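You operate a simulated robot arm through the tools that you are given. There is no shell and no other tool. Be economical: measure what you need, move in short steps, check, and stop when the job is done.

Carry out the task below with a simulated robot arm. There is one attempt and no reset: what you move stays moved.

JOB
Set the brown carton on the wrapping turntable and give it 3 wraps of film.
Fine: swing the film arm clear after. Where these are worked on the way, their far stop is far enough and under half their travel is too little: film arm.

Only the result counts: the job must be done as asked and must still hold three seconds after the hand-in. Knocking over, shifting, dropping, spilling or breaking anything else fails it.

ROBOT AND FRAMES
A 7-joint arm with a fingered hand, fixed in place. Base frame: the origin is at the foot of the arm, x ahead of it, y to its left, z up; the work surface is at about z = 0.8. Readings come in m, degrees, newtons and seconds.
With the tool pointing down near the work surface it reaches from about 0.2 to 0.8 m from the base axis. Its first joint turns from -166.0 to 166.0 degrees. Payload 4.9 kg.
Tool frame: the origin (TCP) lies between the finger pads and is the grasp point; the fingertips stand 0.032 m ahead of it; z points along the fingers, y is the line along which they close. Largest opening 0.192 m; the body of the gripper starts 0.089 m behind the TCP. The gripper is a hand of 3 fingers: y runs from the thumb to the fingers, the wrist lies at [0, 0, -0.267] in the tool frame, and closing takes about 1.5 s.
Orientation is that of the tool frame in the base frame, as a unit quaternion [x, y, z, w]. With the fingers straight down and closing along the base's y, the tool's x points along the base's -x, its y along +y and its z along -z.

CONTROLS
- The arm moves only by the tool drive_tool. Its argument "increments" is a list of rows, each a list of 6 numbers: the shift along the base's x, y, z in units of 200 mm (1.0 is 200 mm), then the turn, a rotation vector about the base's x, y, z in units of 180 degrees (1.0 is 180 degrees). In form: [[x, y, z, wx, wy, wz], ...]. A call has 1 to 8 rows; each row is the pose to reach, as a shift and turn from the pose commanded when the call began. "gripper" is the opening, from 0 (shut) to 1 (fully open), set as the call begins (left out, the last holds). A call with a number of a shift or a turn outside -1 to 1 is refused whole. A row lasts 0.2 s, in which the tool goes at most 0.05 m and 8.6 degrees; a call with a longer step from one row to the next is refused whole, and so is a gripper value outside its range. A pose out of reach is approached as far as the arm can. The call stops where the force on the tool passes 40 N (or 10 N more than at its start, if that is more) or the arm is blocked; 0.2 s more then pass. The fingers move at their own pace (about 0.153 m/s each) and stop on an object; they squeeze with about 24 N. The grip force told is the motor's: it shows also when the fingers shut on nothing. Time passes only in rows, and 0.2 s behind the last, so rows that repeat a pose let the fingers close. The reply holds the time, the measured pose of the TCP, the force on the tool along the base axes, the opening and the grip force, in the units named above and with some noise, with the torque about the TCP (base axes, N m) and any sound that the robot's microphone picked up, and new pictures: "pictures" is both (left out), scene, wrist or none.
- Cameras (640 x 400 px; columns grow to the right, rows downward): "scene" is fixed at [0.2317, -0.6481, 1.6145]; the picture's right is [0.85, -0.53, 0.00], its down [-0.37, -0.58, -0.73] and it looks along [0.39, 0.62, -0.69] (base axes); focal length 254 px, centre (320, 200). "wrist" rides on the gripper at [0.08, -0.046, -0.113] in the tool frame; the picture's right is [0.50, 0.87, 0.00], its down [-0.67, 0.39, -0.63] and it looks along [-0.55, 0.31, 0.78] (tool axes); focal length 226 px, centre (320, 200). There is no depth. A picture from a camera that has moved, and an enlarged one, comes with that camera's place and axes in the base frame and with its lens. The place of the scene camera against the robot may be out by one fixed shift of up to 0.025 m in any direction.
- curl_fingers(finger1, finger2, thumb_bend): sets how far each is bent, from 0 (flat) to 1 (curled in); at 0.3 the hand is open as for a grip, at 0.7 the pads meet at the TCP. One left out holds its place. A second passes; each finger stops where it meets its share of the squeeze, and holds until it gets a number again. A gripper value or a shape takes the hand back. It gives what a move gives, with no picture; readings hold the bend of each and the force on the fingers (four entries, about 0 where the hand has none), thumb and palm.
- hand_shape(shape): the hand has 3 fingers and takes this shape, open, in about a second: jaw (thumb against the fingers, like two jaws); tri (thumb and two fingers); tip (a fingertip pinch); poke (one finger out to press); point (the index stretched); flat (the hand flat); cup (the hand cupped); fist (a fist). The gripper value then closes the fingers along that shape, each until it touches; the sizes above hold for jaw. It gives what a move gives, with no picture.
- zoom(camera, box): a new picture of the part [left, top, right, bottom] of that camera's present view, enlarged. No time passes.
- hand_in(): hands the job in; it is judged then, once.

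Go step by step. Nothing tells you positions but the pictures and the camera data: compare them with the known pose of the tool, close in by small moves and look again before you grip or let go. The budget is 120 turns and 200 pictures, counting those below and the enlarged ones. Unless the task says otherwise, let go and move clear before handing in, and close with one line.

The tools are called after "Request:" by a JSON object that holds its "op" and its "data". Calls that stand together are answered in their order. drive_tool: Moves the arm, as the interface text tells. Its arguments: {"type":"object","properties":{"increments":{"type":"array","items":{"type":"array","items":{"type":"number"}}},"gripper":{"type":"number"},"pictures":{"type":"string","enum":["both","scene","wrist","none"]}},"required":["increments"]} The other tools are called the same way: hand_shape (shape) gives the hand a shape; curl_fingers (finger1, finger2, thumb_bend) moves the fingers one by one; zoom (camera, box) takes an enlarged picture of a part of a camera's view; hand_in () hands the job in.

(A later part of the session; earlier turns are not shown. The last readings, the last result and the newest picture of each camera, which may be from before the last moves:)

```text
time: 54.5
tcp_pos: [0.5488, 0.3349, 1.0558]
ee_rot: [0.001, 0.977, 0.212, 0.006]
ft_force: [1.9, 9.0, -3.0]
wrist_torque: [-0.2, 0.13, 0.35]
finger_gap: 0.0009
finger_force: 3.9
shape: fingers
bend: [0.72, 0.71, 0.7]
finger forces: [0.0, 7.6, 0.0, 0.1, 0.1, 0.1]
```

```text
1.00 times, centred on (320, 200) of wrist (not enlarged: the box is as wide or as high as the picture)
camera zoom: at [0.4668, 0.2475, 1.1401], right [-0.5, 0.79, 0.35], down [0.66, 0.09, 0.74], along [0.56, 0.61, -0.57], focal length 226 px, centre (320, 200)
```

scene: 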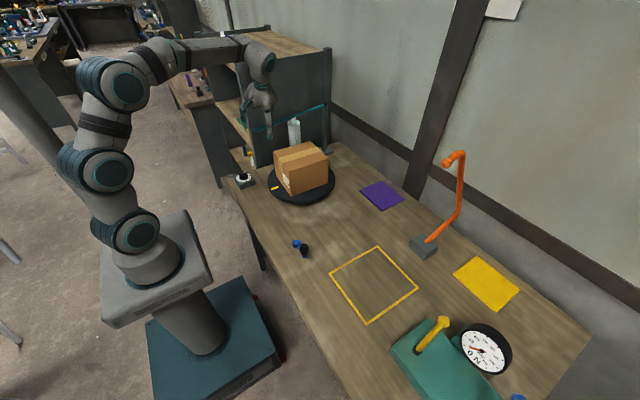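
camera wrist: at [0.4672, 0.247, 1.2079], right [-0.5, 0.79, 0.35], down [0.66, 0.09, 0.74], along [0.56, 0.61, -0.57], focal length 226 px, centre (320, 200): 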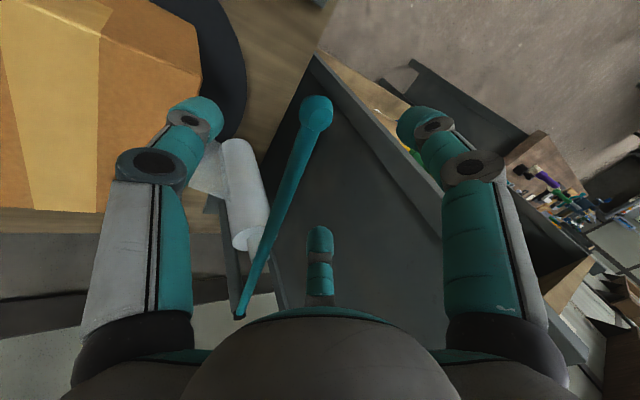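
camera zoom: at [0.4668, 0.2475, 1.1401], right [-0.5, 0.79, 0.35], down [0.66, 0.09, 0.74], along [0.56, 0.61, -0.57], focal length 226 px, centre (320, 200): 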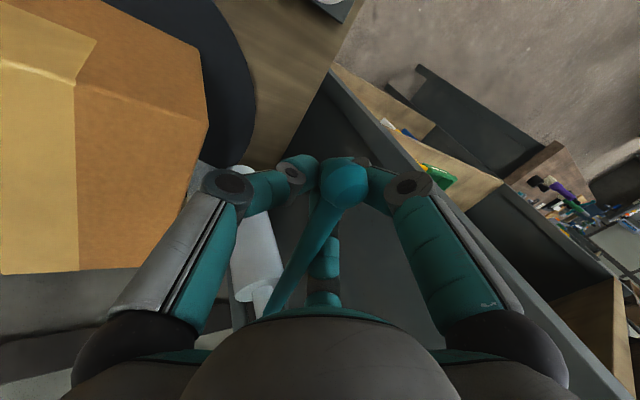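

The bar is now inside the closed hand with finger contact reading. I'll pull 4 cm and check.

Request:
{"op": "drive_tool", "data": {"increments": [[0.01, -0.05, 0, 0, 0, 0], [0.02, -0.1, 0, 0, 0, 0], [0.03, -0.15, 0, 0, 0, 0], [0.04, -0.2, 0, 0, 0, 0]]}}

Request:
{"op": "zoom", "data": {"camera": "scene", "box": [230, 80, 370, 210]}}

```text
time: 55.0
tcp_pos: [0.5475, 0.3275, 1.0576]
ee_rot: [0.0, 0.976, 0.216, 0.004]
ft_force: [1.4, 26.4, -3.6]
wrist_torque: [-0.61, 0.06, 0.47]
finger_gap: 0.0016
finger_force: 12.6
shape: fingers
bend: [0.71, 0.66, 0.72]
finger forces: [6.0, 18.1, 0.1, 0.0, 0.0, 0.1]
stopped in row 2: the force on the tool passed its limit at 45 N (the readings are from after the stop); the commanded pose is now the measured one
camera wrist: at [0.4673, 0.239, 1.1395], right [-0.5, 0.79, 0.36], down [0.66, 0.08, 0.74], along [0.55, 0.61, -0.56], focal length 226 px, centre (320, 200)
```

scene: 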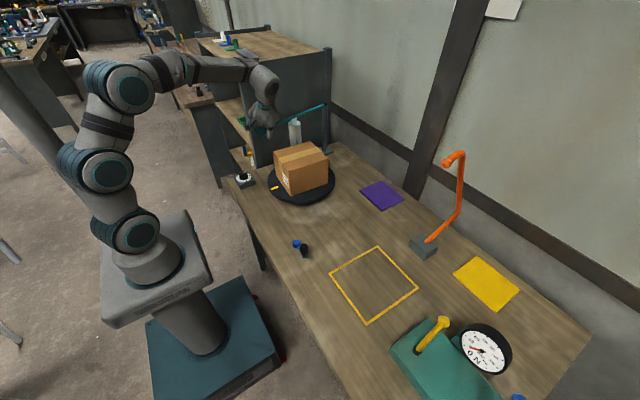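
wrist: 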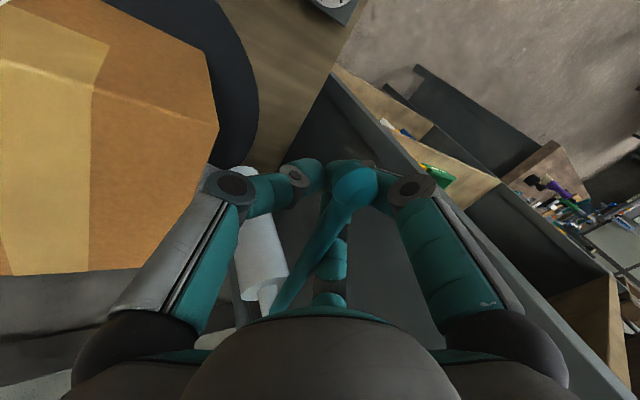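

```text
3.08 times, centred on (300, 145) of scene
camera zoom: at [0.2317, -0.6481, 1.6145], right [0.85, -0.53, 0.0], down [-0.37, -0.58, -0.73], along [0.39, 0.62, -0.69], focal length 780 px, centre (382, 369)
```

zoom: 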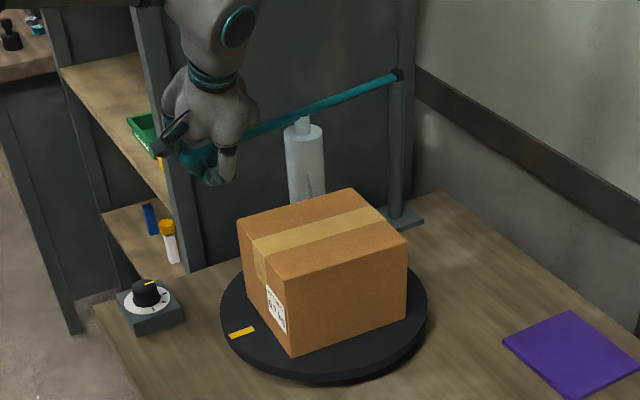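

The arm hits a firm stop there (over 40 N), and the film now runs from the roll toward the carton: the film arm is fully in. I'll release it, lift off, and look at the dial.

Request:
{"op": "drive_tool", "data": {"increments": [[0, 0.03, 0, 0, 0, 0]], "pictures": "none"}}

Request:
{"op": "curl_fingers", "data": {"finger1": 0.42, "finger2": 0.42, "thumb_bend": 0.4}}

Request:
{"op": "drive_tool", "data": {"increments": [[0, 0, 0.2, 0, 0, 0], [0, 0, 0.42, 0, 0, 0], [0, 0, 0.65, 0, 0, 0], [0, 0, 0.88, 0, 0, 0]]}}

Request:
{"op": "zoom", "data": {"camera": "scene", "box": [230, 80, 370, 210]}}

```text
time: 55.4
tcp_pos: [0.5493, 0.3312, 1.0553]
ee_rot: [0.001, 0.977, 0.213, 0.005]
ft_force: [0.7, 13.9, 1.0]
wrist_torque: [-0.25, -0.03, 0.42]
finger_gap: 0.0008
finger_force: 6.2
shape: fingers
bend: [0.71, 0.67, 0.71]
finger forces: [0.9, 12.2, 0.1, 0.1, 0.0, 0.0]
```

```text
time: 56.4
tcp_pos: [0.5494, 0.3311, 1.0566]
ee_rot: [0.0, 0.977, 0.214, 0.005]
ft_force: [-0.6, 0.2, -0.2]
wrist_torque: [-0.03, -0.02, -0.02]
finger_gap: 0.1224
finger_force: 0.1
shape: fingers
bend: [0.42, 0.42, 0.4]
finger forces: [0.1, 0.0, 0.0, 0.1, 0.0, 0.0]
```

```text
time: 57.4
tcp_pos: [0.5495, 0.3305, 1.2307]
ee_rot: [0.001, 0.977, 0.214, 0.004]
ft_force: [-0.6, -0.4, -0.6]
wrist_torque: [0.0, 0.02, 0.02]
finger_gap: 0.1223
finger_force: 0.0
shape: fingers
bend: [0.42, 0.42, 0.4]
finger forces: [0.1, 0.1, 0.0, 0.0, 0.1, 0.0]
camera wrist: at [0.4691, 0.2431, 1.3142], right [-0.5, 0.79, 0.36], down [0.67, 0.09, 0.74], along [0.55, 0.61, -0.57], focal length 226 px, centre (320, 200)
```

scene: 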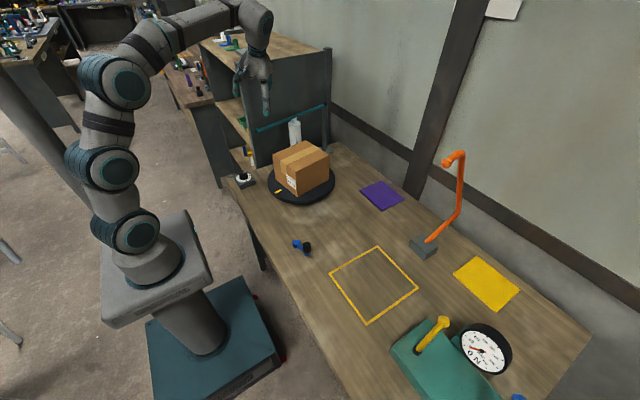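
wrist: 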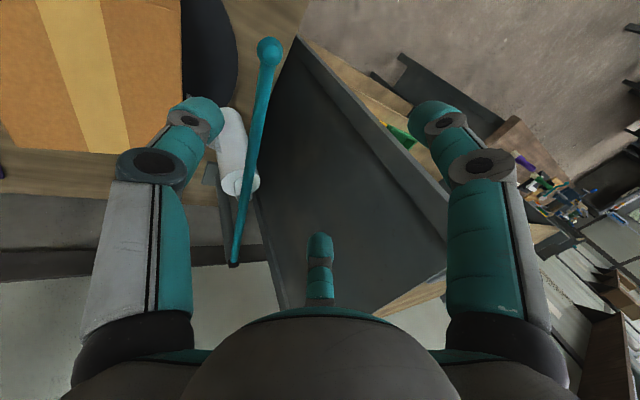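

```text
3.08 times, centred on (300, 145) of scene
camera zoom: at [0.2317, -0.6481, 1.6145], right [0.85, -0.53, 0.0], down [-0.37, -0.58, -0.73], along [0.39, 0.62, -0.69], focal length 780 px, centre (382, 369)
```

zoom: 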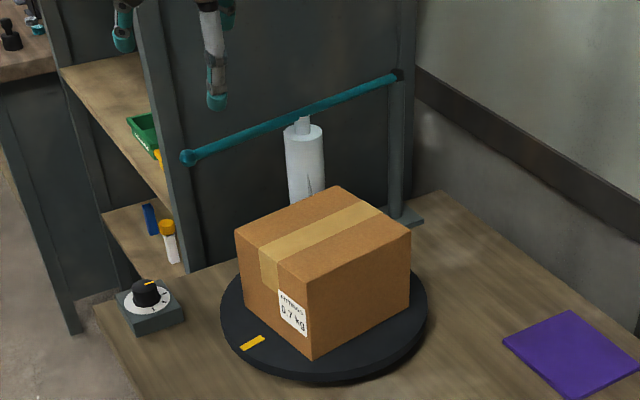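

The turntable has started to rotate: the yellow mark and carton have both turned. I'll wait and measure its rate, and check the blue object too.

Request:
{"op": "zoom", "data": {"camera": "scene", "box": [280, 225, 320, 260]}}

Request:
{"op": "drive_tool", "data": {"increments": [[0, 0, 0, 0, 0, 0], [0, 0, 0, 0, 0, 0], [0, 0, 0, 0, 0, 0], [0, 0, 0, 0, 0, 0]], "pictures": "scene"}}

Request:
{"op": "zoom", "data": {"camera": "scene", "box": [230, 80, 370, 210]}}

```text
11.43 times, centred on (300, 242) of scene
camera zoom: at [0.2317, -0.6481, 1.6145], right [0.85, -0.53, 0.0], down [-0.37, -0.58, -0.73], along [0.39, 0.62, -0.69], focal length 2897 px, centre (549, -286)
```

zoom: 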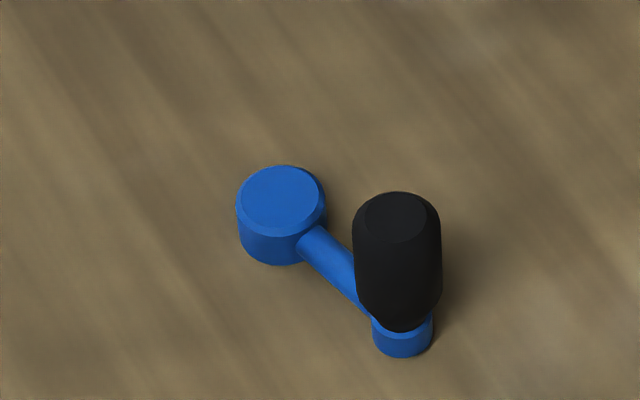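

```text
time: 58.4
tcp_pos: [0.5488, 0.3311, 1.2308]
ee_rot: [0.001, 0.977, 0.214, 0.004]
ft_force: [0.9, 0.1, -0.3]
wrist_torque: [0.01, 0.02, 0.01]
finger_gap: 0.1225
finger_force: 0.0
shape: fingers
bend: [0.42, 0.42, 0.4]
finger forces: [0.0, 0.0, 0.1, 0.0, 0.0, 0.0]
```

scene: 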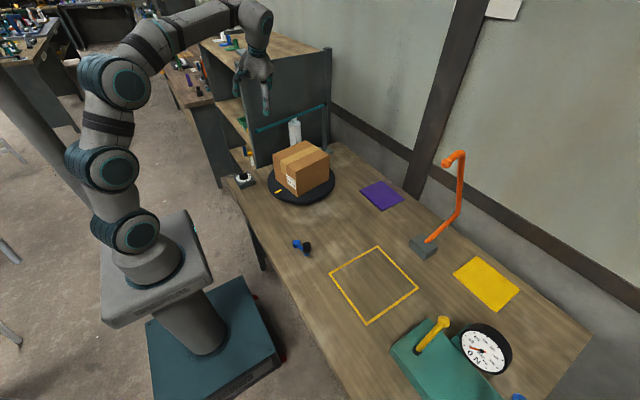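

```text
3.08 times, centred on (300, 145) of scene
camera zoom: at [0.2317, -0.6481, 1.6145], right [0.85, -0.53, 0.0], down [-0.37, -0.58, -0.73], along [0.39, 0.62, -0.69], focal length 780 px, centre (382, 369)
```

zoom: 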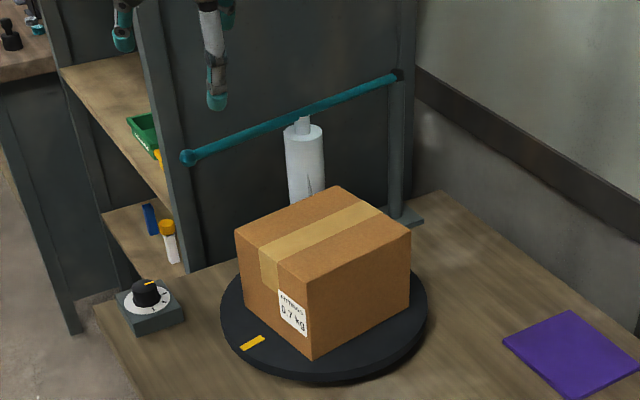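

The turning stopped: the blue object is a hand crank coupled to the turntable, since both turned about 10° when my thumb brushed the carton. So I need to turn the crank three full turns, and I'll go there now.

Request:
{"op": "drive_tool", "data": {"increments": [[-0.05, -0.2, 0, -0.045, 0, 0], [-0.1, -0.4, 0, -0.09, 0, 0], [-0.2, -0.6, 0, -0.137, 0, 0], [-0.3, -0.8, 0, -0.137, 0, 0], [-0.4, -1.0, 0, -0.137, 0, 0]], "pictures": "none"}}

Request:
{"op": "drive_tool", "data": {"increments": [[-0.1, -0.22, 0, 0, 0, 0], [-0.2, -0.44, 0, 0, 0, 0], [-0.3, -0.66, 0, 0, 0, 0], [-0.35, -0.88, -0.1, 0, 0, 0], [-0.35, -1, -0.25, 0, 0, 0]], "pictures": "none"}}

Request:
{"op": "drive_tool", "data": {"increments": [[0, -0.1, -0.2, 0, 0, 0], [0, -0.15, -0.35, 0, 0, 0]]}}

```text
time: 59.6
tcp_pos: [0.4659, 0.1308, 1.2302]
ee_rot: [-0.001, 1.0, -0.001, 0.003]
ft_force: [0.5, -0.5, -0.4]
wrist_torque: [-0.03, 0.02, -0.02]
finger_gap: 0.1223
finger_force: 0.0
shape: fingers
bend: [0.42, 0.42, 0.4]
finger forces: [0.0, 0.0, 0.0, 0.0, 0.0, 0.1]
```

```text
time: 60.8
tcp_pos: [0.3974, -0.0709, 1.1846]
ee_rot: [-0.001, 1.0, 0.0, 0.005]
ft_force: [-0.3, 0.3, 0.1]
wrist_torque: [-0.01, -0.01, -0.04]
finger_gap: 0.1224
finger_force: 0.2
shape: fingers
bend: [0.42, 0.42, 0.4]
finger forces: [0.0, 0.0, 0.0, 0.0, 0.0, 0.0]
```

```text
time: 61.4
tcp_pos: [0.4009, -0.1001, 1.1129]
ee_rot: [0.0, 1.0, 0.001, 0.006]
ft_force: [0.0, 0.8, 0.7]
wrist_torque: [-0.02, 0.0, -0.03]
finger_gap: 0.1223
finger_force: 0.1
shape: fingers
bend: [0.42, 0.42, 0.4]
finger forces: [0.0, 0.1, 0.1, 0.0, 0.0, 0.0]
camera wrist: at [0.3199, -0.146, 1.2248], right [-0.5, 0.87, 0.0], down [0.66, 0.39, 0.64], along [0.55, 0.32, -0.77], focal length 226 px, centre (320, 200)
```

scene: 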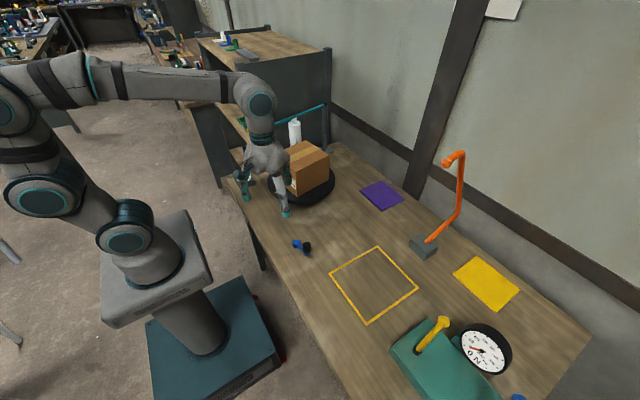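
wrist: 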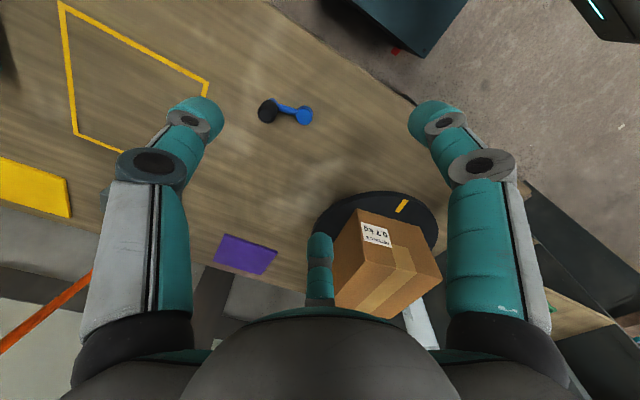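

Request:
{"op": "zoom", "data": {"camera": "wrist", "box": [240, 80, 330, 145]}}

```text
6.15 times, centred on (285, 112) of wrist
camera zoom: at [0.3199, -0.146, 1.2248], right [-0.5, 0.87, 0.0], down [0.66, 0.39, 0.64], along [0.55, 0.32, -0.77], focal length 1391 px, centre (535, 738)
```

zoom: 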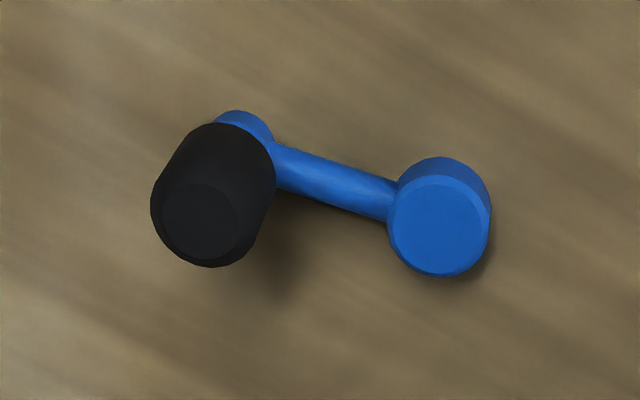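

The crank's hub is at about (0.454, −0.101) and its black knob at (0.463, −0.158), with its top near z 0.885 and a radius of about 58 mm. I'll align above the knob first.

Request:
{"op": "drive_tool", "data": {"increments": [[0.1, -0.1, -0.1, 0, 0, 0], [0.2, -0.2, -0.25, 0, 0, 0], [0.31, -0.29, -0.45, 0, 0, 0], [0.31, -0.29, -0.69, 0, 0, 0]]}}

Request:
{"op": "zoom", "data": {"camera": "scene", "box": [250, 180, 350, 270]}}

```text
time: 62.4
tcp_pos: [0.4603, -0.159, 0.9748]
ee_rot: [-0.001, 1.0, 0.0, 0.006]
ft_force: [-0.1, -0.2, 0.8]
wrist_torque: [-0.01, 0.03, 0.01]
finger_gap: 0.1223
finger_force: 0.0
shape: fingers
bend: [0.42, 0.42, 0.4]
finger forces: [0.0, 0.0, 0.1, 0.0, 0.0, 0.1]
camera wrist: at [0.3796, -0.2041, 1.0876], right [-0.5, 0.87, -0.01], down [0.66, 0.39, 0.64], along [0.56, 0.32, -0.77], focal length 226 px, centre (320, 200)
```

scene: 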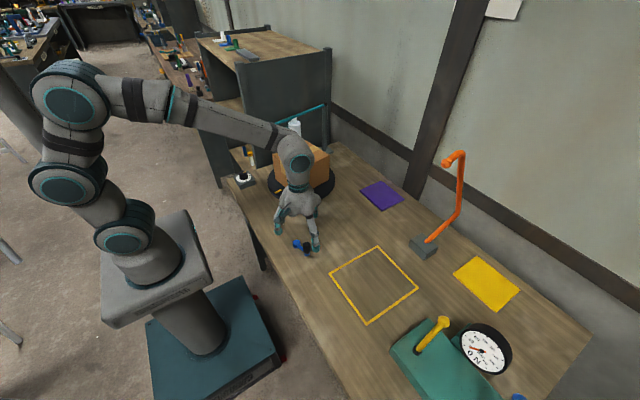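
wrist: 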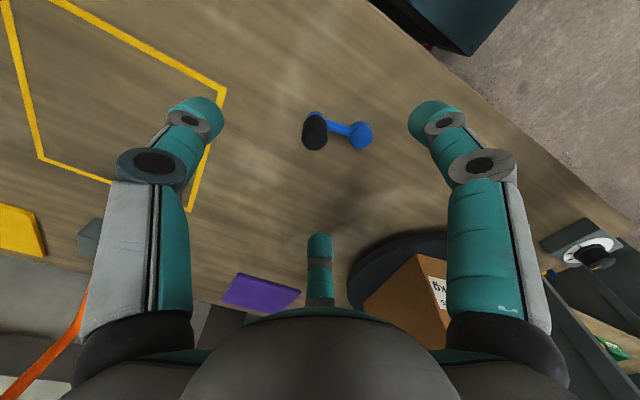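

```text
4.44 times, centred on (300, 225) of scene
camera zoom: at [0.2317, -0.6481, 1.6145], right [0.85, -0.53, 0.0], down [-0.37, -0.58, -0.73], along [0.39, 0.62, -0.69], focal length 1127 px, centre (409, 89)
```

zoom: 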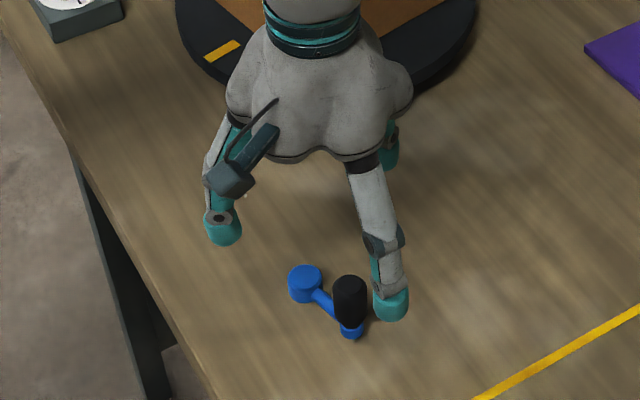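

Aligned within a few mm. I'll descend, then half-close to a loose cage around the knob.

Request:
{"op": "drive_tool", "data": {"increments": [[0.015, -0.012, -0.2, 0, 0, 0], [0.015, -0.012, -0.4, 0, 0, 0], [0.015, -0.012, -0.52, 0, 0, 0]], "pictures": "none"}}

Request:
{"op": "curl_fingers", "data": {"finger1": 0.64, "finger2": 0.64, "thumb_bend": 0.64}}

Request:
{"op": "zoom", "data": {"camera": "wrist", "box": [170, 60, 470, 320]}}

Request:
{"op": "zoom", "data": {"camera": "scene", "box": [250, 180, 350, 270]}}

```text
time: 63.2
tcp_pos: [0.4638, -0.1598, 0.8699]
ee_rot: [-0.001, 1.0, 0.001, 0.005]
ft_force: [-0.4, -0.1, -0.1]
wrist_torque: [0.01, 0.04, -0.02]
finger_gap: 0.1221
finger_force: 0.0
shape: fingers
bend: [0.42, 0.42, 0.4]
finger forces: [0.1, 0.0, 0.0, 0.0, 0.0, 0.1]
```

```text
time: 64.2
tcp_pos: [0.4637, -0.1605, 0.8696]
ee_rot: [-0.001, 1.0, 0.001, 0.004]
ft_force: [0.4, 0.3, -1.5]
wrist_torque: [0.01, 0.01, -0.01]
finger_gap: 0.0262
finger_force: 0.3
shape: fingers
bend: [0.64, 0.63, 0.64]
finger forces: [0.1, 0.8, 0.0, 0.0, 0.0, 0.0]
```

```text
1.54 times, centred on (320, 190) of wrist
camera zoom: at [0.3831, -0.2058, 0.9824], right [-0.5, 0.87, 0.0], down [0.66, 0.39, 0.64], along [0.55, 0.32, -0.77], focal length 348 px, centre (320, 215)
```

zoom: 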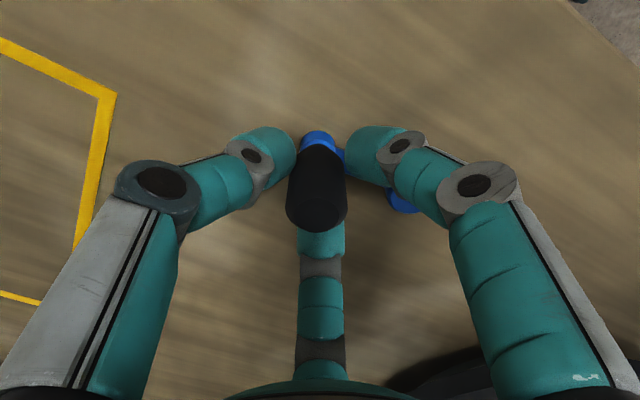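

```text
4.44 times, centred on (300, 225) of scene
camera zoom: at [0.2317, -0.6481, 1.6145], right [0.85, -0.53, 0.0], down [-0.37, -0.58, -0.73], along [0.39, 0.62, -0.69], focal length 1127 px, centre (409, 89)
```

zoom: 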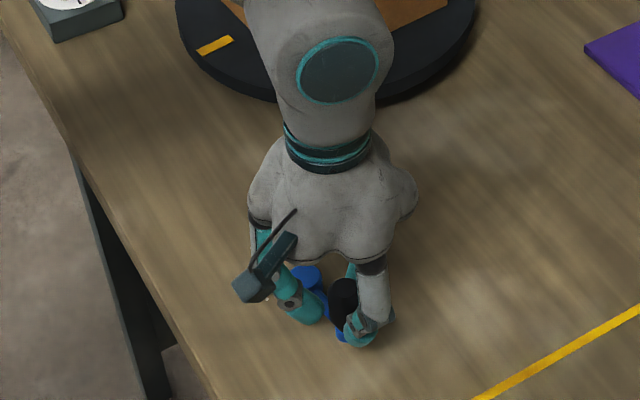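

The knob is caged. I'll crank 60° counter-clockwise as a first check of the force and the coupling.

Request:
{"op": "drive_tool", "data": {"increments": [[0.094, 0.032, 0, 0, 0, 0], [0.171, 0.095, 0, 0, 0, 0], [0.222, 0.18, 0, 0, 0, 0]]}}

Request:
{"op": "zoom", "data": {"camera": "scene", "box": [230, 110, 370, 260]}}

```text
time: 65.0
tcp_pos: [0.5085, -0.1241, 0.8705]
ee_rot: [-0.001, 1.0, 0.001, 0.004]
ft_force: [0.4, 0.1, 0.5]
wrist_torque: [0.01, -0.01, 0.05]
finger_gap: 0.0261
finger_force: 0.0
shape: fingers
bend: [0.64, 0.64, 0.64]
finger forces: [0.0, 0.0, 0.0, 0.0, 0.0, 0.0]
camera wrist: at [0.4276, -0.1703, 0.9831], right [-0.5, 0.87, 0.0], down [0.67, 0.39, 0.64], along [0.55, 0.32, -0.77], focal length 226 px, centre (320, 200)
```

scene: 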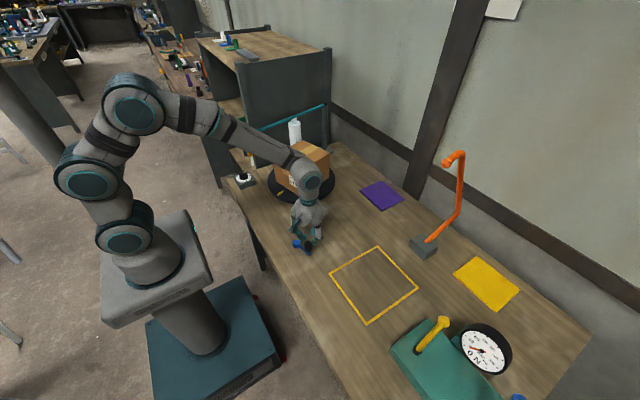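
wrist: 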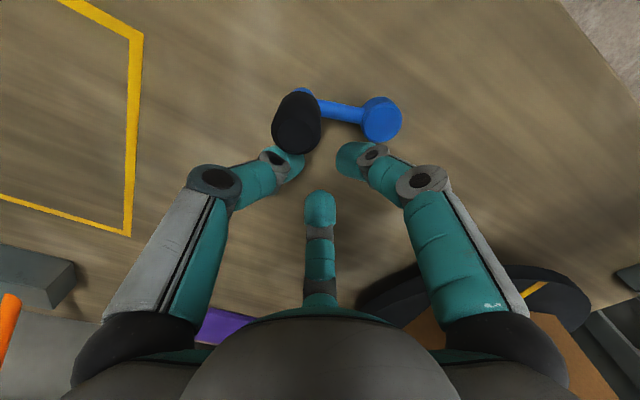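

```text
2.67 times, centred on (300, 185) of scene
camera zoom: at [0.2317, -0.6481, 1.6145], right [0.85, -0.53, 0.0], down [-0.37, -0.58, -0.73], along [0.39, 0.62, -0.69], focal length 676 px, centre (373, 240)
```

zoom: 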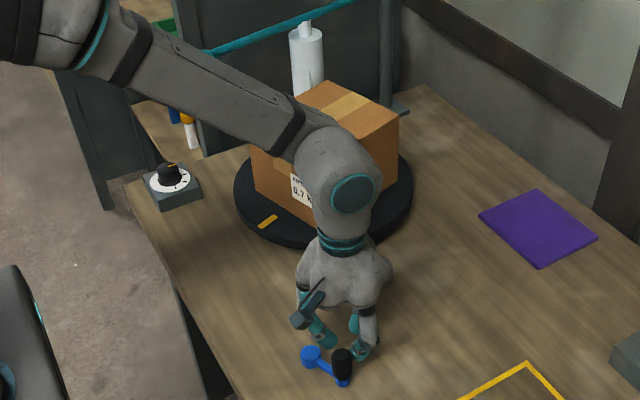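

The knob slipped out between the fingertips without turning, so the cage was too loose. I'll go back, sit lower on it and grip firmly.

Request:
{"op": "drive_tool", "data": {"increments": [[0, 0, 0.2, 0, 0, 0], [-0.11, -0.09, 0.35, 0, 0, 0], [-0.225, -0.187, 0.35, 0, 0, 0]], "pictures": "none"}}

Request:
{"op": "curl_fingers", "data": {"finger1": 0.42, "finger2": 0.42, "thumb_bend": 0.42}}

Request:
{"op": "drive_tool", "data": {"increments": [[0, 0, -0.2, 0, 0, 0], [0, 0, -0.35, 0, 0, 0], [0, 0, -0.41, 0, 0, 0]], "pictures": "none"}}

Request:
{"op": "drive_tool", "data": {"increments": [[0, 0, 0, 0, 0, 0], [0, 0, 0, 0, 0, 0], [0, 0, 0, 0, 0, 0], [0, 0, 0, 0, 0, 0], [0, 0, 0, 0, 0, 0], [0, 0, 0, 0, 0, 0]], "gripper": 0}}

```text
time: 65.8
tcp_pos: [0.4638, -0.1624, 0.9409]
ee_rot: [-0.001, 1.0, 0.002, 0.004]
ft_force: [-0.6, 0.5, -0.5]
wrist_torque: [0.02, -0.02, 0.01]
finger_gap: 0.0261
finger_force: 0.2
shape: fingers
bend: [0.64, 0.64, 0.64]
finger forces: [0.0, 0.0, 0.0, 0.1, 0.1, 0.0]
```

```text
time: 66.8
tcp_pos: [0.465, -0.163, 0.942]
ee_rot: [-0.001, 1.0, 0.001, 0.004]
ft_force: [-0.1, 0.4, 0.1]
wrist_torque: [0.01, 0.0, 0.0]
finger_gap: 0.118
finger_force: 0.0
shape: fingers
bend: [0.42, 0.42, 0.42]
finger forces: [0.0, 0.0, 0.0, 0.0, 0.0, 0.0]
```

```text
time: 67.6
tcp_pos: [0.4621, -0.1621, 0.8578]
ee_rot: [-0.001, 1.0, 0.001, 0.005]
ft_force: [-0.4, -0.4, 0.4]
wrist_torque: [-0.01, 0.03, -0.03]
finger_gap: 0.1178
finger_force: 0.0
shape: fingers
bend: [0.42, 0.42, 0.42]
finger forces: [0.1, 0.1, 0.1, 0.0, 0.0, 0.0]
```

```text
time: 69.0
tcp_pos: [0.4637, -0.1609, 0.8576]
ee_rot: [-0.001, 1.0, 0.001, 0.005]
ft_force: [-1.5, 1.6, -2.7]
wrist_torque: [0.02, 0.11, 0.0]
finger_gap: 0.0094
finger_force: 24.2
shape: jaw
bend: [0.7, 0.79, 0.7]
finger forces: [26.8, 19.4, 0.0, 0.0, 0.1, 0.0]
camera wrist: at [0.3822, -0.2069, 0.9703], right [-0.5, 0.87, 0.0], down [0.67, 0.39, 0.64], along [0.55, 0.32, -0.77], focal length 226 px, centre (320, 200)
```

scene: 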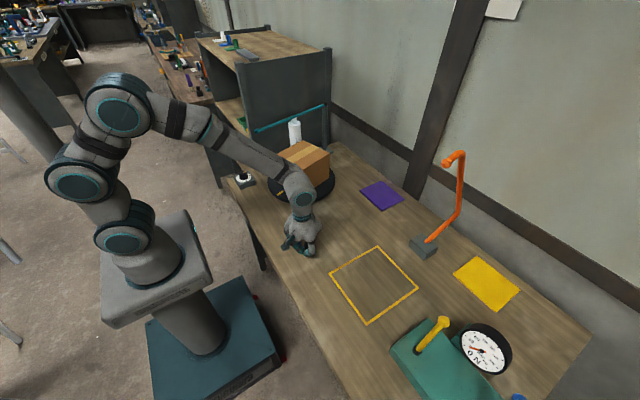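
wrist: 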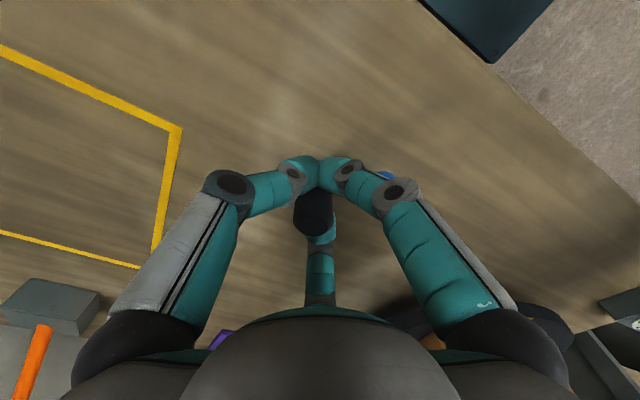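

The knob actually sits a bit further +x: combining three views gives (0.471, −0.159), top near z 0.866. I'll open, recentre and close again.

Request:
{"op": "curl_fingers", "data": {"finger1": 0.42, "finger2": 0.42, "thumb_bend": 0.42}}

Request:
{"op": "drive_tool", "data": {"increments": [[0.038, 0.008, 0, 0, 0, 0], [0.038, 0.008, -0.025, 0, 0, 0]], "pictures": "wrist"}}

Request:
{"op": "drive_tool", "data": {"increments": [[0, 0, 0, 0, 0, 0], [0, 0, 0, 0, 0, 0], [0, 0, 0, 0, 0, 0], [0, 0, 0, 0, 0, 0], [0, 0, 0, 0, 0, 0], [0, 0, 0, 0, 0, 0]], "gripper": 0, "pictures": "wrist"}}

```text
time: 70.0
tcp_pos: [0.4638, -0.1606, 0.8579]
ee_rot: [0.0, 1.0, 0.001, 0.005]
ft_force: [-0.3, 0.5, -0.2]
wrist_torque: [-0.02, 0.0, 0.01]
finger_gap: 0.1178
finger_force: 0.0
shape: fingers
bend: [0.42, 0.42, 0.42]
finger forces: [0.0, 0.0, 0.0, 0.0, 0.0, 0.1]
```

```text
time: 70.6
tcp_pos: [0.4704, -0.1603, 0.8522]
ee_rot: [-0.001, 1.0, 0.0, 0.005]
ft_force: [-0.2, -0.2, -0.3]
wrist_torque: [0.01, 0.02, 0.0]
finger_gap: 0.118
finger_force: 0.0
shape: fingers
bend: [0.42, 0.42, 0.42]
finger forces: [0.0, 0.0, 0.0, 0.0, 0.0, 0.0]
camera wrist: at [0.3898, -0.2061, 0.9655], right [-0.5, 0.87, 0.0], down [0.66, 0.39, 0.64], along [0.55, 0.32, -0.77], focal length 226 px, centre (320, 200)
```

wrist: 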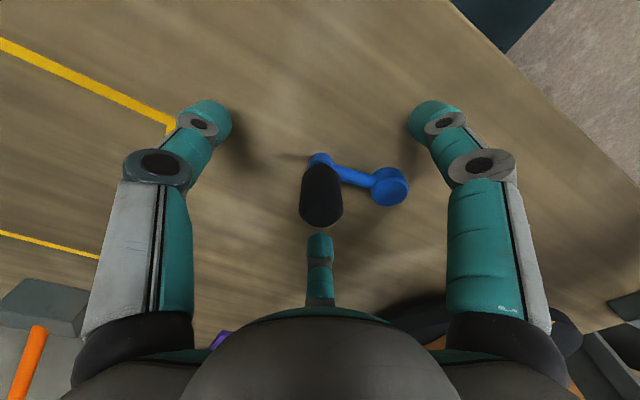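

```text
time: 72.0
tcp_pos: [0.4704, -0.1599, 0.8521]
ee_rot: [0.0, 1.0, 0.002, 0.005]
ft_force: [0.6, -0.9, -4.9]
wrist_torque: [0.0, 0.02, 0.02]
finger_gap: 0.0207
finger_force: 23.9
shape: jaw
bend: [0.74, 0.75, 0.7]
finger forces: [20.6, 20.9, 0.1, 0.0, 21.4, 0.1]
camera wrist: at [0.3895, -0.2061, 0.9651], right [-0.5, 0.87, 0.0], down [0.67, 0.39, 0.64], along [0.55, 0.32, -0.77], focal length 226 px, centre (320, 200)
```

wrist: 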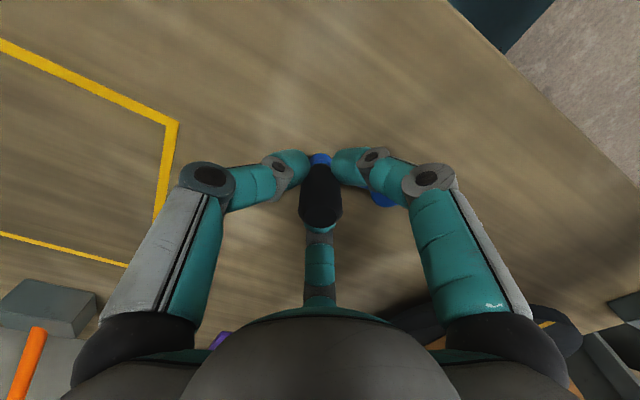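

All three digits now press evenly on the knob (about 21 N each). I'll crank 30° counter-clockwise and check.

Request:
{"op": "drive_tool", "data": {"increments": [[0.035, 0.012, 0, 0, 0, 0], [0.07, 0.03, 0, 0, 0, 0], [0.102, 0.051, 0, 0, 0, 0], [0.13, 0.076, 0, 0, 0, 0]]}}

Request:
{"op": "zoom", "data": {"camera": "scene", "box": [230, 110, 370, 260]}}

```text
time: 73.0
tcp_pos: [0.4965, -0.1443, 0.8522]
ee_rot: [-0.001, 1.0, 0.0, 0.005]
ft_force: [9.2, -7.6, -11.4]
wrist_torque: [-0.28, -0.22, -0.02]
finger_gap: 0.0203
finger_force: 24.0
shape: jaw
bend: [0.74, 0.75, 0.7]
finger forces: [16.7, 23.7, 0.0, 0.1, 27.0, 0.0]
camera wrist: at [0.4162, -0.1901, 0.9653], right [-0.5, 0.87, 0.0], down [0.66, 0.39, 0.64], along [0.56, 0.32, -0.77], focal length 226 px, centre (320, 200)
```

scene: 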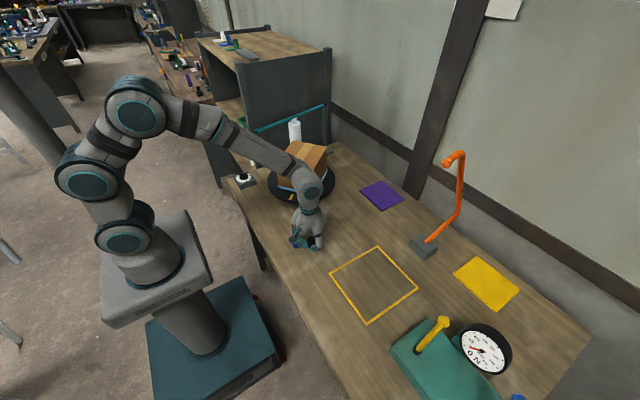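
wrist: 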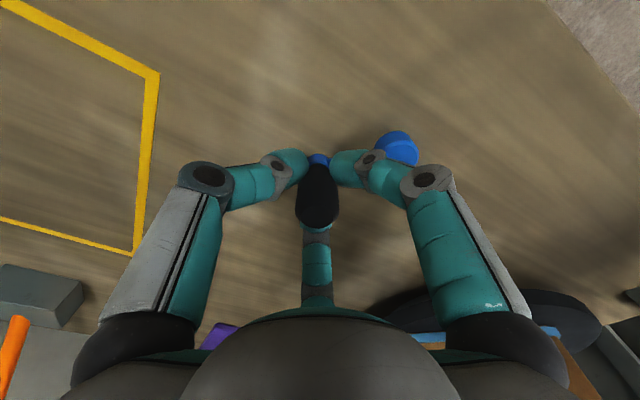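

```text
2.67 times, centred on (300, 185) of scene
camera zoom: at [0.2317, -0.6481, 1.6145], right [0.85, -0.53, 0.0], down [-0.37, -0.58, -0.73], along [0.39, 0.62, -0.69], focal length 676 px, centre (373, 240)
```

zoom: 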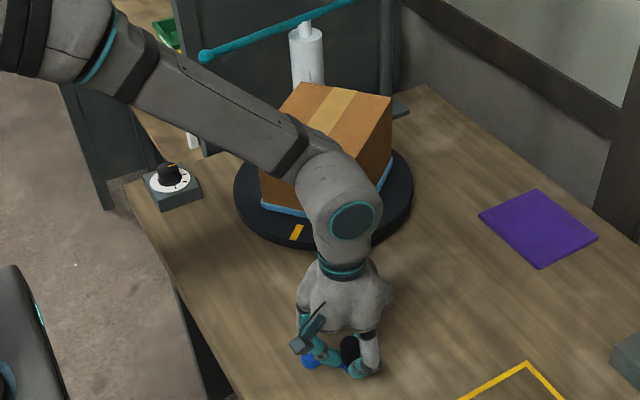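

It works: the turntable turns 1:1 with the crank and blue film has begun at the carton's base. I'll continue around counter-clockwise with a slightly refined circle centre.

Request:
{"op": "drive_tool", "data": {"increments": [[0.07, 0.076, 0, 0, 0, 0], [0.103, 0.175, 0, 0, 0, 0], [0.099, 0.279, 0, 0, 0, 0], [0.06, 0.376, 0, 0, 0, 0]], "pictures": "none"}}

```text
time: 74.0
tcp_pos: [0.509, -0.0692, 0.8529]
ee_rot: [-0.001, 1.0, 0.001, 0.005]
ft_force: [1.9, 1.5, -7.4]
wrist_torque: [0.03, -0.05, 0.02]
finger_gap: 0.0198
finger_force: 23.7
shape: jaw
bend: [0.74, 0.75, 0.7]
finger forces: [21.6, 24.7, 0.0, 0.1, 22.0, 0.1]
```

The force is small, so the circle fits well. On I go.

Request:
{"op": "drive_tool", "data": {"increments": [[-0.07, 0.077, 0, 0, 0, 0], [-0.162, 0.126, 0, 0, 0, 0], [-0.265, 0.141, 0, 0, 0, 0], [-0.367, 0.119, 0, 0, 0, 0], [-0.455, 0.064, 0, 0, 0, 0], [-0.519, -0.018, 0, 0, 0, 0], [-0.551, -0.117, 0, 0, 0, 0], [-0.548, -0.221, 0, 0, 0, 0]]}}

Request:
{"op": "zoom", "data": {"camera": "scene", "box": [230, 110, 370, 260]}}

```text
time: 75.8
tcp_pos: [0.3985, -0.1142, 0.8543]
ee_rot: [-0.002, 1.0, 0.001, 0.004]
ft_force: [-3.1, -0.7, -13.9]
wrist_torque: [-0.05, 0.11, 0.0]
finger_gap: 0.0195
finger_force: 24.1
shape: jaw
bend: [0.74, 0.75, 0.7]
finger forces: [21.6, 20.4, 0.0, 0.1, 21.9, 0.0]
camera wrist: at [0.3186, -0.16, 0.966], right [-0.5, 0.87, 0.0], down [0.67, 0.39, 0.64], along [0.55, 0.32, -0.77], focal length 226 px, centre (320, 200)
```

scene: 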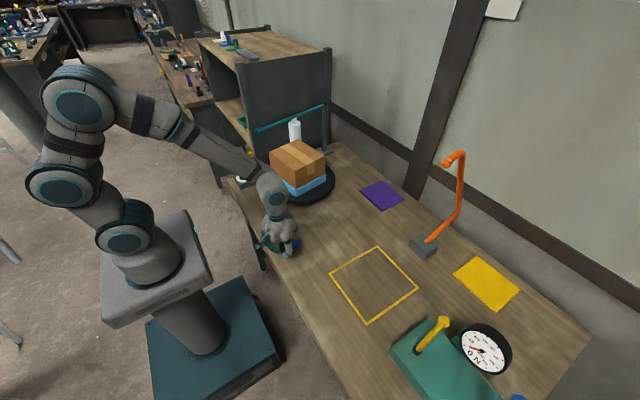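
wrist: 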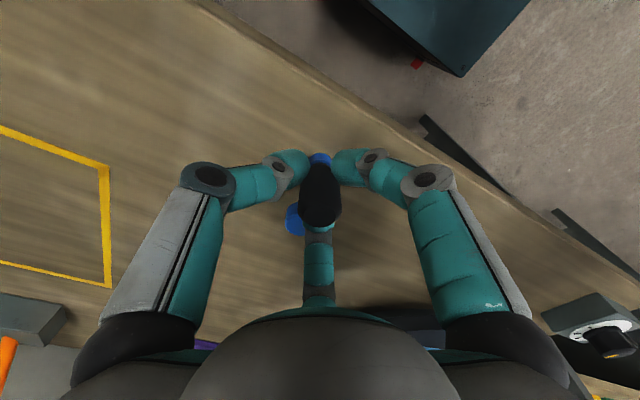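

```text
2.67 times, centred on (300, 185) of scene
camera zoom: at [0.2317, -0.6481, 1.6145], right [0.85, -0.53, 0.0], down [-0.37, -0.58, -0.73], along [0.39, 0.62, -0.69], focal length 676 px, centre (373, 240)
```

zoom: 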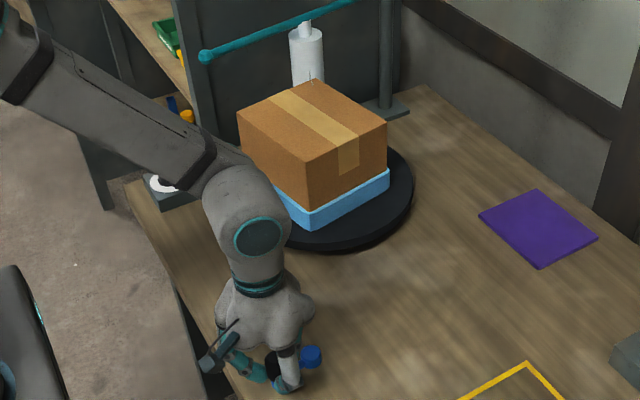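

Film band is growing nicely. About 270° done; continuing.

Request:
{"op": "drive_tool", "data": {"increments": [[0.039, -0.097, 0, 0, 0, 0], [0.109, -0.174, 0, 0, 0, 0], [0.201, -0.223, 0, 0, 0, 0], [0.304, -0.237, 0, 0, 0, 0], [0.406, -0.216, 0, 0, 0, 0], [0.494, -0.161, 0, 0, 0, 0], [0.558, -0.079, 0, 0, 0, 0], [0.591, 0.021, 0, 0, 0, 0]], "pictures": "none"}}

```text
time: 77.6
tcp_pos: [0.5176, -0.1077, 0.8546]
ee_rot: [0.0, 1.0, 0.0, 0.004]
ft_force: [3.6, -0.4, -17.9]
wrist_torque: [0.0, -0.12, 0.01]
finger_gap: 0.0189
finger_force: 23.7
shape: jaw
bend: [0.74, 0.75, 0.7]
finger forces: [20.0, 23.2, 0.1, 0.0, 20.7, 0.1]
```

Progress is steady, though a downward pull is building up, so I'll ease the height by 3 mm while continuing.

Request:
{"op": "drive_tool", "data": {"increments": [[-0.004, 0.104, -0.005, 0, 0, 0], [-0.043, 0.201, -0.01, 0, 0, 0], [-0.112, 0.278, -0.015, 0, 0, 0], [-0.204, 0.327, -0.015, 0, 0, 0], [-0.308, 0.342, -0.015, 0, 0, 0], [-0.41, 0.32, -0.015, 0, 0, 0], [-0.498, 0.265, -0.015, 0, 0, 0], [-0.562, 0.183, -0.015, 0, 0, 0]], "pictures": "scene"}}

```text
time: 79.4
tcp_pos: [0.4037, -0.0717, 0.8513]
ee_rot: [-0.001, 1.0, 0.001, 0.004]
ft_force: [-2.9, 1.5, 22.4]
wrist_torque: [-0.01, 0.0, 0.04]
finger_gap: 0.0215
finger_force: 23.7
shape: jaw
bend: [0.75, 0.76, 0.69]
finger forces: [27.4, 27.9, 0.0, 0.1, 26.9, 0.1]
```

scene: 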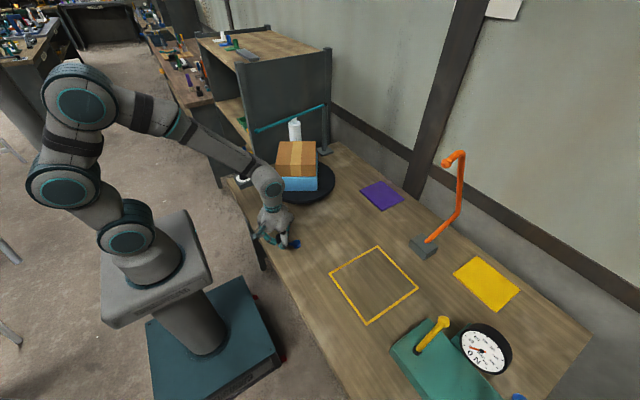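

About 590° done. I'll raise 1.5 mm to balance and carry on.

Request:
{"op": "drive_tool", "data": {"increments": [[-0.032, -0.099, 0.008, 0, 0, 0], [-0.029, -0.203, 0.008, 0, 0, 0], [0.011, -0.3, 0.008, 0, 0, 0], [0.08, -0.377, 0.008, 0, 0, 0], [0.172, -0.426, 0.008, 0, 0, 0], [0.275, -0.441, 0.008, 0, 0, 0], [0.377, -0.419, 0.008, 0, 0, 0], [0.466, -0.364, 0.008, 0, 0, 0]], "pictures": "none"}}

```text
time: 81.2
tcp_pos: [0.4993, -0.1444, 0.8522]
ee_rot: [-0.002, 1.0, 0.0, 0.004]
ft_force: [1.5, -3.0, 5.6]
wrist_torque: [-0.05, -0.09, 0.01]
finger_gap: 0.0217
finger_force: 24.5
shape: jaw
bend: [0.75, 0.76, 0.69]
finger forces: [22.8, 25.4, 0.0, 0.0, 25.2, 0.0]
```

About 750° so far, with balanced forces. Next 160°.

Request:
{"op": "drive_tool", "data": {"increments": [[0.064, 0.082, 0, 0, 0, 0], [0.096, 0.181, 0, 0, 0, 0], [0.093, 0.285, 0, 0, 0, 0], [0.054, 0.382, 0, 0, 0, 0], [-0.016, 0.459, 0, 0, 0, 0], [-0.108, 0.508, 0, 0, 0, 0], [-0.211, 0.523, 0, 0, 0, 0], [-0.313, 0.501, 0, 0, 0, 0]], "pictures": "scene"}}

```text
time: 83.0
tcp_pos: [0.435, -0.047, 0.8524]
ee_rot: [0.0, 1.0, 0.0, 0.005]
ft_force: [-1.2, 4.6, 3.2]
wrist_torque: [0.13, 0.04, 0.02]
finger_gap: 0.0211
finger_force: 24.2
shape: jaw
bend: [0.75, 0.75, 0.69]
finger forces: [26.2, 25.5, 0.0, 0.0, 21.6, 0.1]
```

scene: 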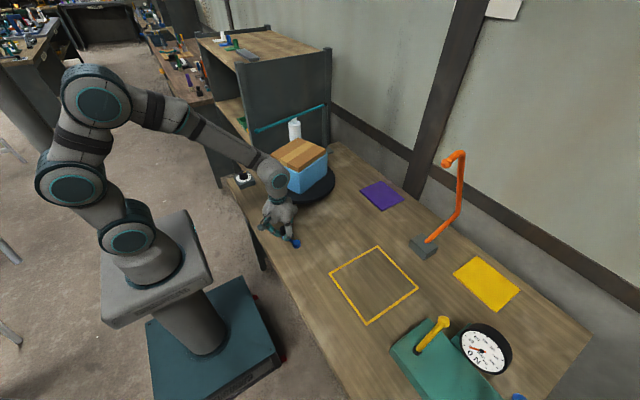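

About 910° done, and the film is near the carton's top. Next 160°, to about 1070°.

Request:
{"op": "drive_tool", "data": {"increments": [[-0.088, -0.055, 0, 0, 0, 0], [-0.152, -0.137, 0, 0, 0, 0], [-0.185, -0.236, 0, 0, 0, 0], [-0.181, -0.34, 0, 0, 0, 0], [-0.142, -0.437, 0, 0, 0, 0], [-0.072, -0.515, 0, 0, 0, 0], [0.02, -0.563, 0, 0, 0, 0], [0.123, -0.578, 0, 0, 0, 0]]}}

Request:
{"op": "zoom", "data": {"camera": "scene", "box": [230, 110, 370, 260]}}

```text
time: 84.8
tcp_pos: [0.4583, -0.1611, 0.8528]
ee_rot: [-0.002, 1.0, 0.001, 0.004]
ft_force: [0.0, -6.6, -9.9]
wrist_torque: [-0.18, -0.02, 0.01]
finger_gap: 0.0208
finger_force: 24.7
shape: jaw
bend: [0.75, 0.75, 0.7]
finger forces: [20.0, 20.9, 0.1, 0.1, 25.7, 0.1]
camera wrist: at [0.3785, -0.2064, 0.9656], right [-0.5, 0.87, 0.0], down [0.67, 0.39, 0.64], along [0.55, 0.32, -0.77], focal length 226 px, centre (320, 200)
```

scene: 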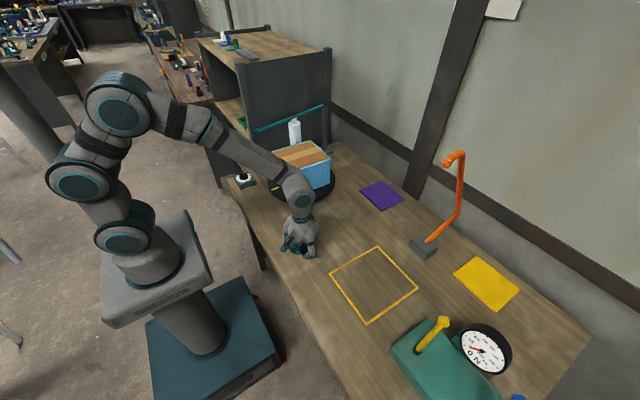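
wrist: 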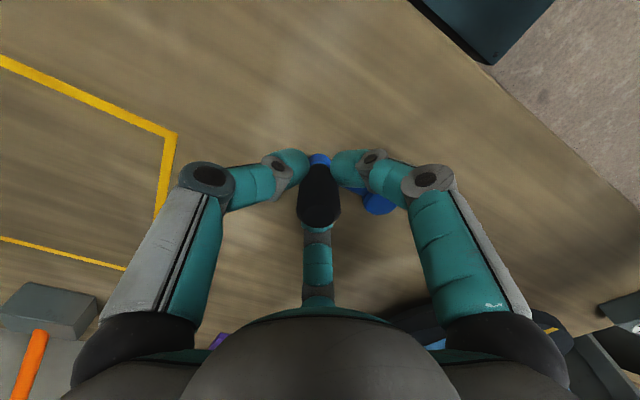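

```text
2.67 times, centred on (300, 185) of scene
camera zoom: at [0.2317, -0.6481, 1.6145], right [0.85, -0.53, 0.0], down [-0.37, -0.58, -0.73], along [0.39, 0.62, -0.69], focal length 676 px, centre (373, 240)
```

zoom: 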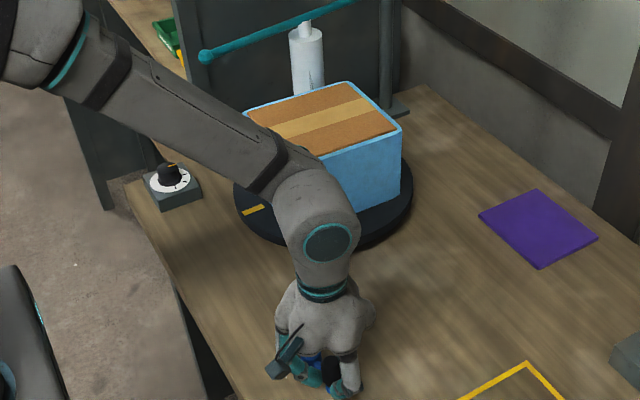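

The film covers nearly the full height. I'll add about 22° to be safely past three full turns (total ≈1092°).

Request:
{"op": "drive_tool", "data": {"increments": [[0.057, 0.0075, 0, 0, 0, 0], [0.112, 0.026, 0, 0, 0, 0]], "pictures": "none"}}

Request:
{"op": "curl_fingers", "data": {"finger1": 0.42, "finger2": 0.42, "thumb_bend": 0.42}}

Request:
{"op": "drive_tool", "data": {"increments": [[0, 0, 0.2, 0, 0, 0], [0, 0, 0.4, 0, 0, 0], [0, 0, 0.65, 0, 0, 0], [0, 0, 0.9, 0, 0, 0]]}}

Request:
{"op": "zoom", "data": {"camera": "scene", "box": [230, 110, 370, 260]}}

```text
time: 85.4
tcp_pos: [0.482, -0.156, 0.8532]
ee_rot: [-0.001, 1.0, 0.001, 0.005]
ft_force: [-0.6, 0.6, -8.0]
wrist_torque: [-0.05, -0.02, -0.02]
finger_gap: 0.0206
finger_force: 24.4
shape: jaw
bend: [0.75, 0.75, 0.7]
finger forces: [22.0, 23.3, 0.0, 0.0, 21.7, 0.0]
```

```text
time: 86.4
tcp_pos: [0.4823, -0.1557, 0.8535]
ee_rot: [0.0, 1.0, 0.0, 0.004]
ft_force: [0.9, -0.5, 0.1]
wrist_torque: [0.0, 0.04, -0.02]
finger_gap: 0.1181
finger_force: 0.1
shape: fingers
bend: [0.42, 0.42, 0.42]
finger forces: [0.0, 0.1, 0.0, 0.1, 0.0, 0.0]
```

```text
time: 87.4
tcp_pos: [0.4827, -0.1555, 1.0321]
ee_rot: [-0.001, 1.0, 0.001, 0.003]
ft_force: [-0.1, -0.4, 0.5]
wrist_torque: [0.01, -0.02, 0.0]
finger_gap: 0.1182
finger_force: 0.0
shape: fingers
bend: [0.42, 0.42, 0.42]
finger forces: [0.0, 0.1, 0.1, 0.0, 0.0, 0.0]
camera wrist: at [0.4015, -0.2012, 1.1452], right [-0.5, 0.87, 0.0], down [0.67, 0.39, 0.64], along [0.55, 0.32, -0.77], focal length 226 px, centre (320, 200)
```

scene: 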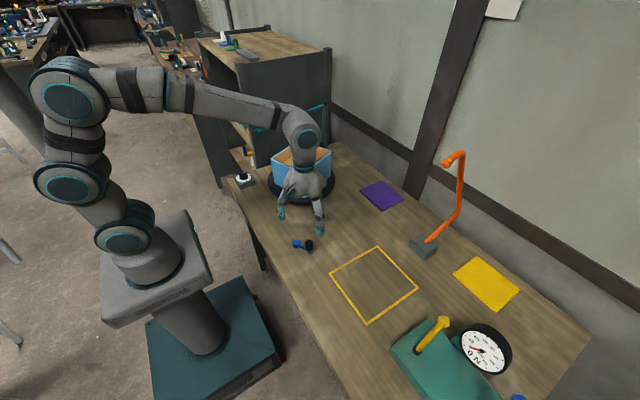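
wrist: 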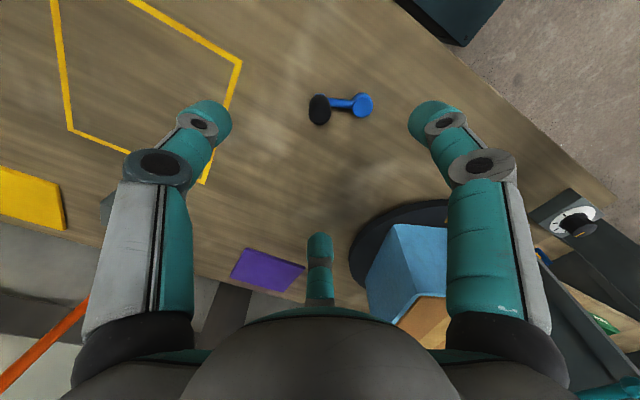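

```text
2.67 times, centred on (300, 185) of scene
camera zoom: at [0.2317, -0.6481, 1.6145], right [0.85, -0.53, 0.0], down [-0.37, -0.58, -0.73], along [0.39, 0.62, -0.69], focal length 676 px, centre (373, 240)
```

zoom: 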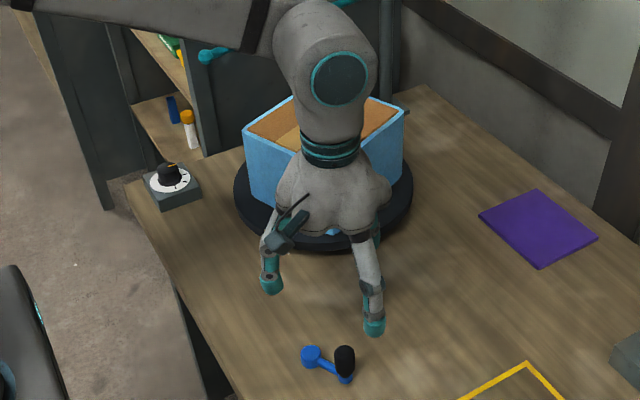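

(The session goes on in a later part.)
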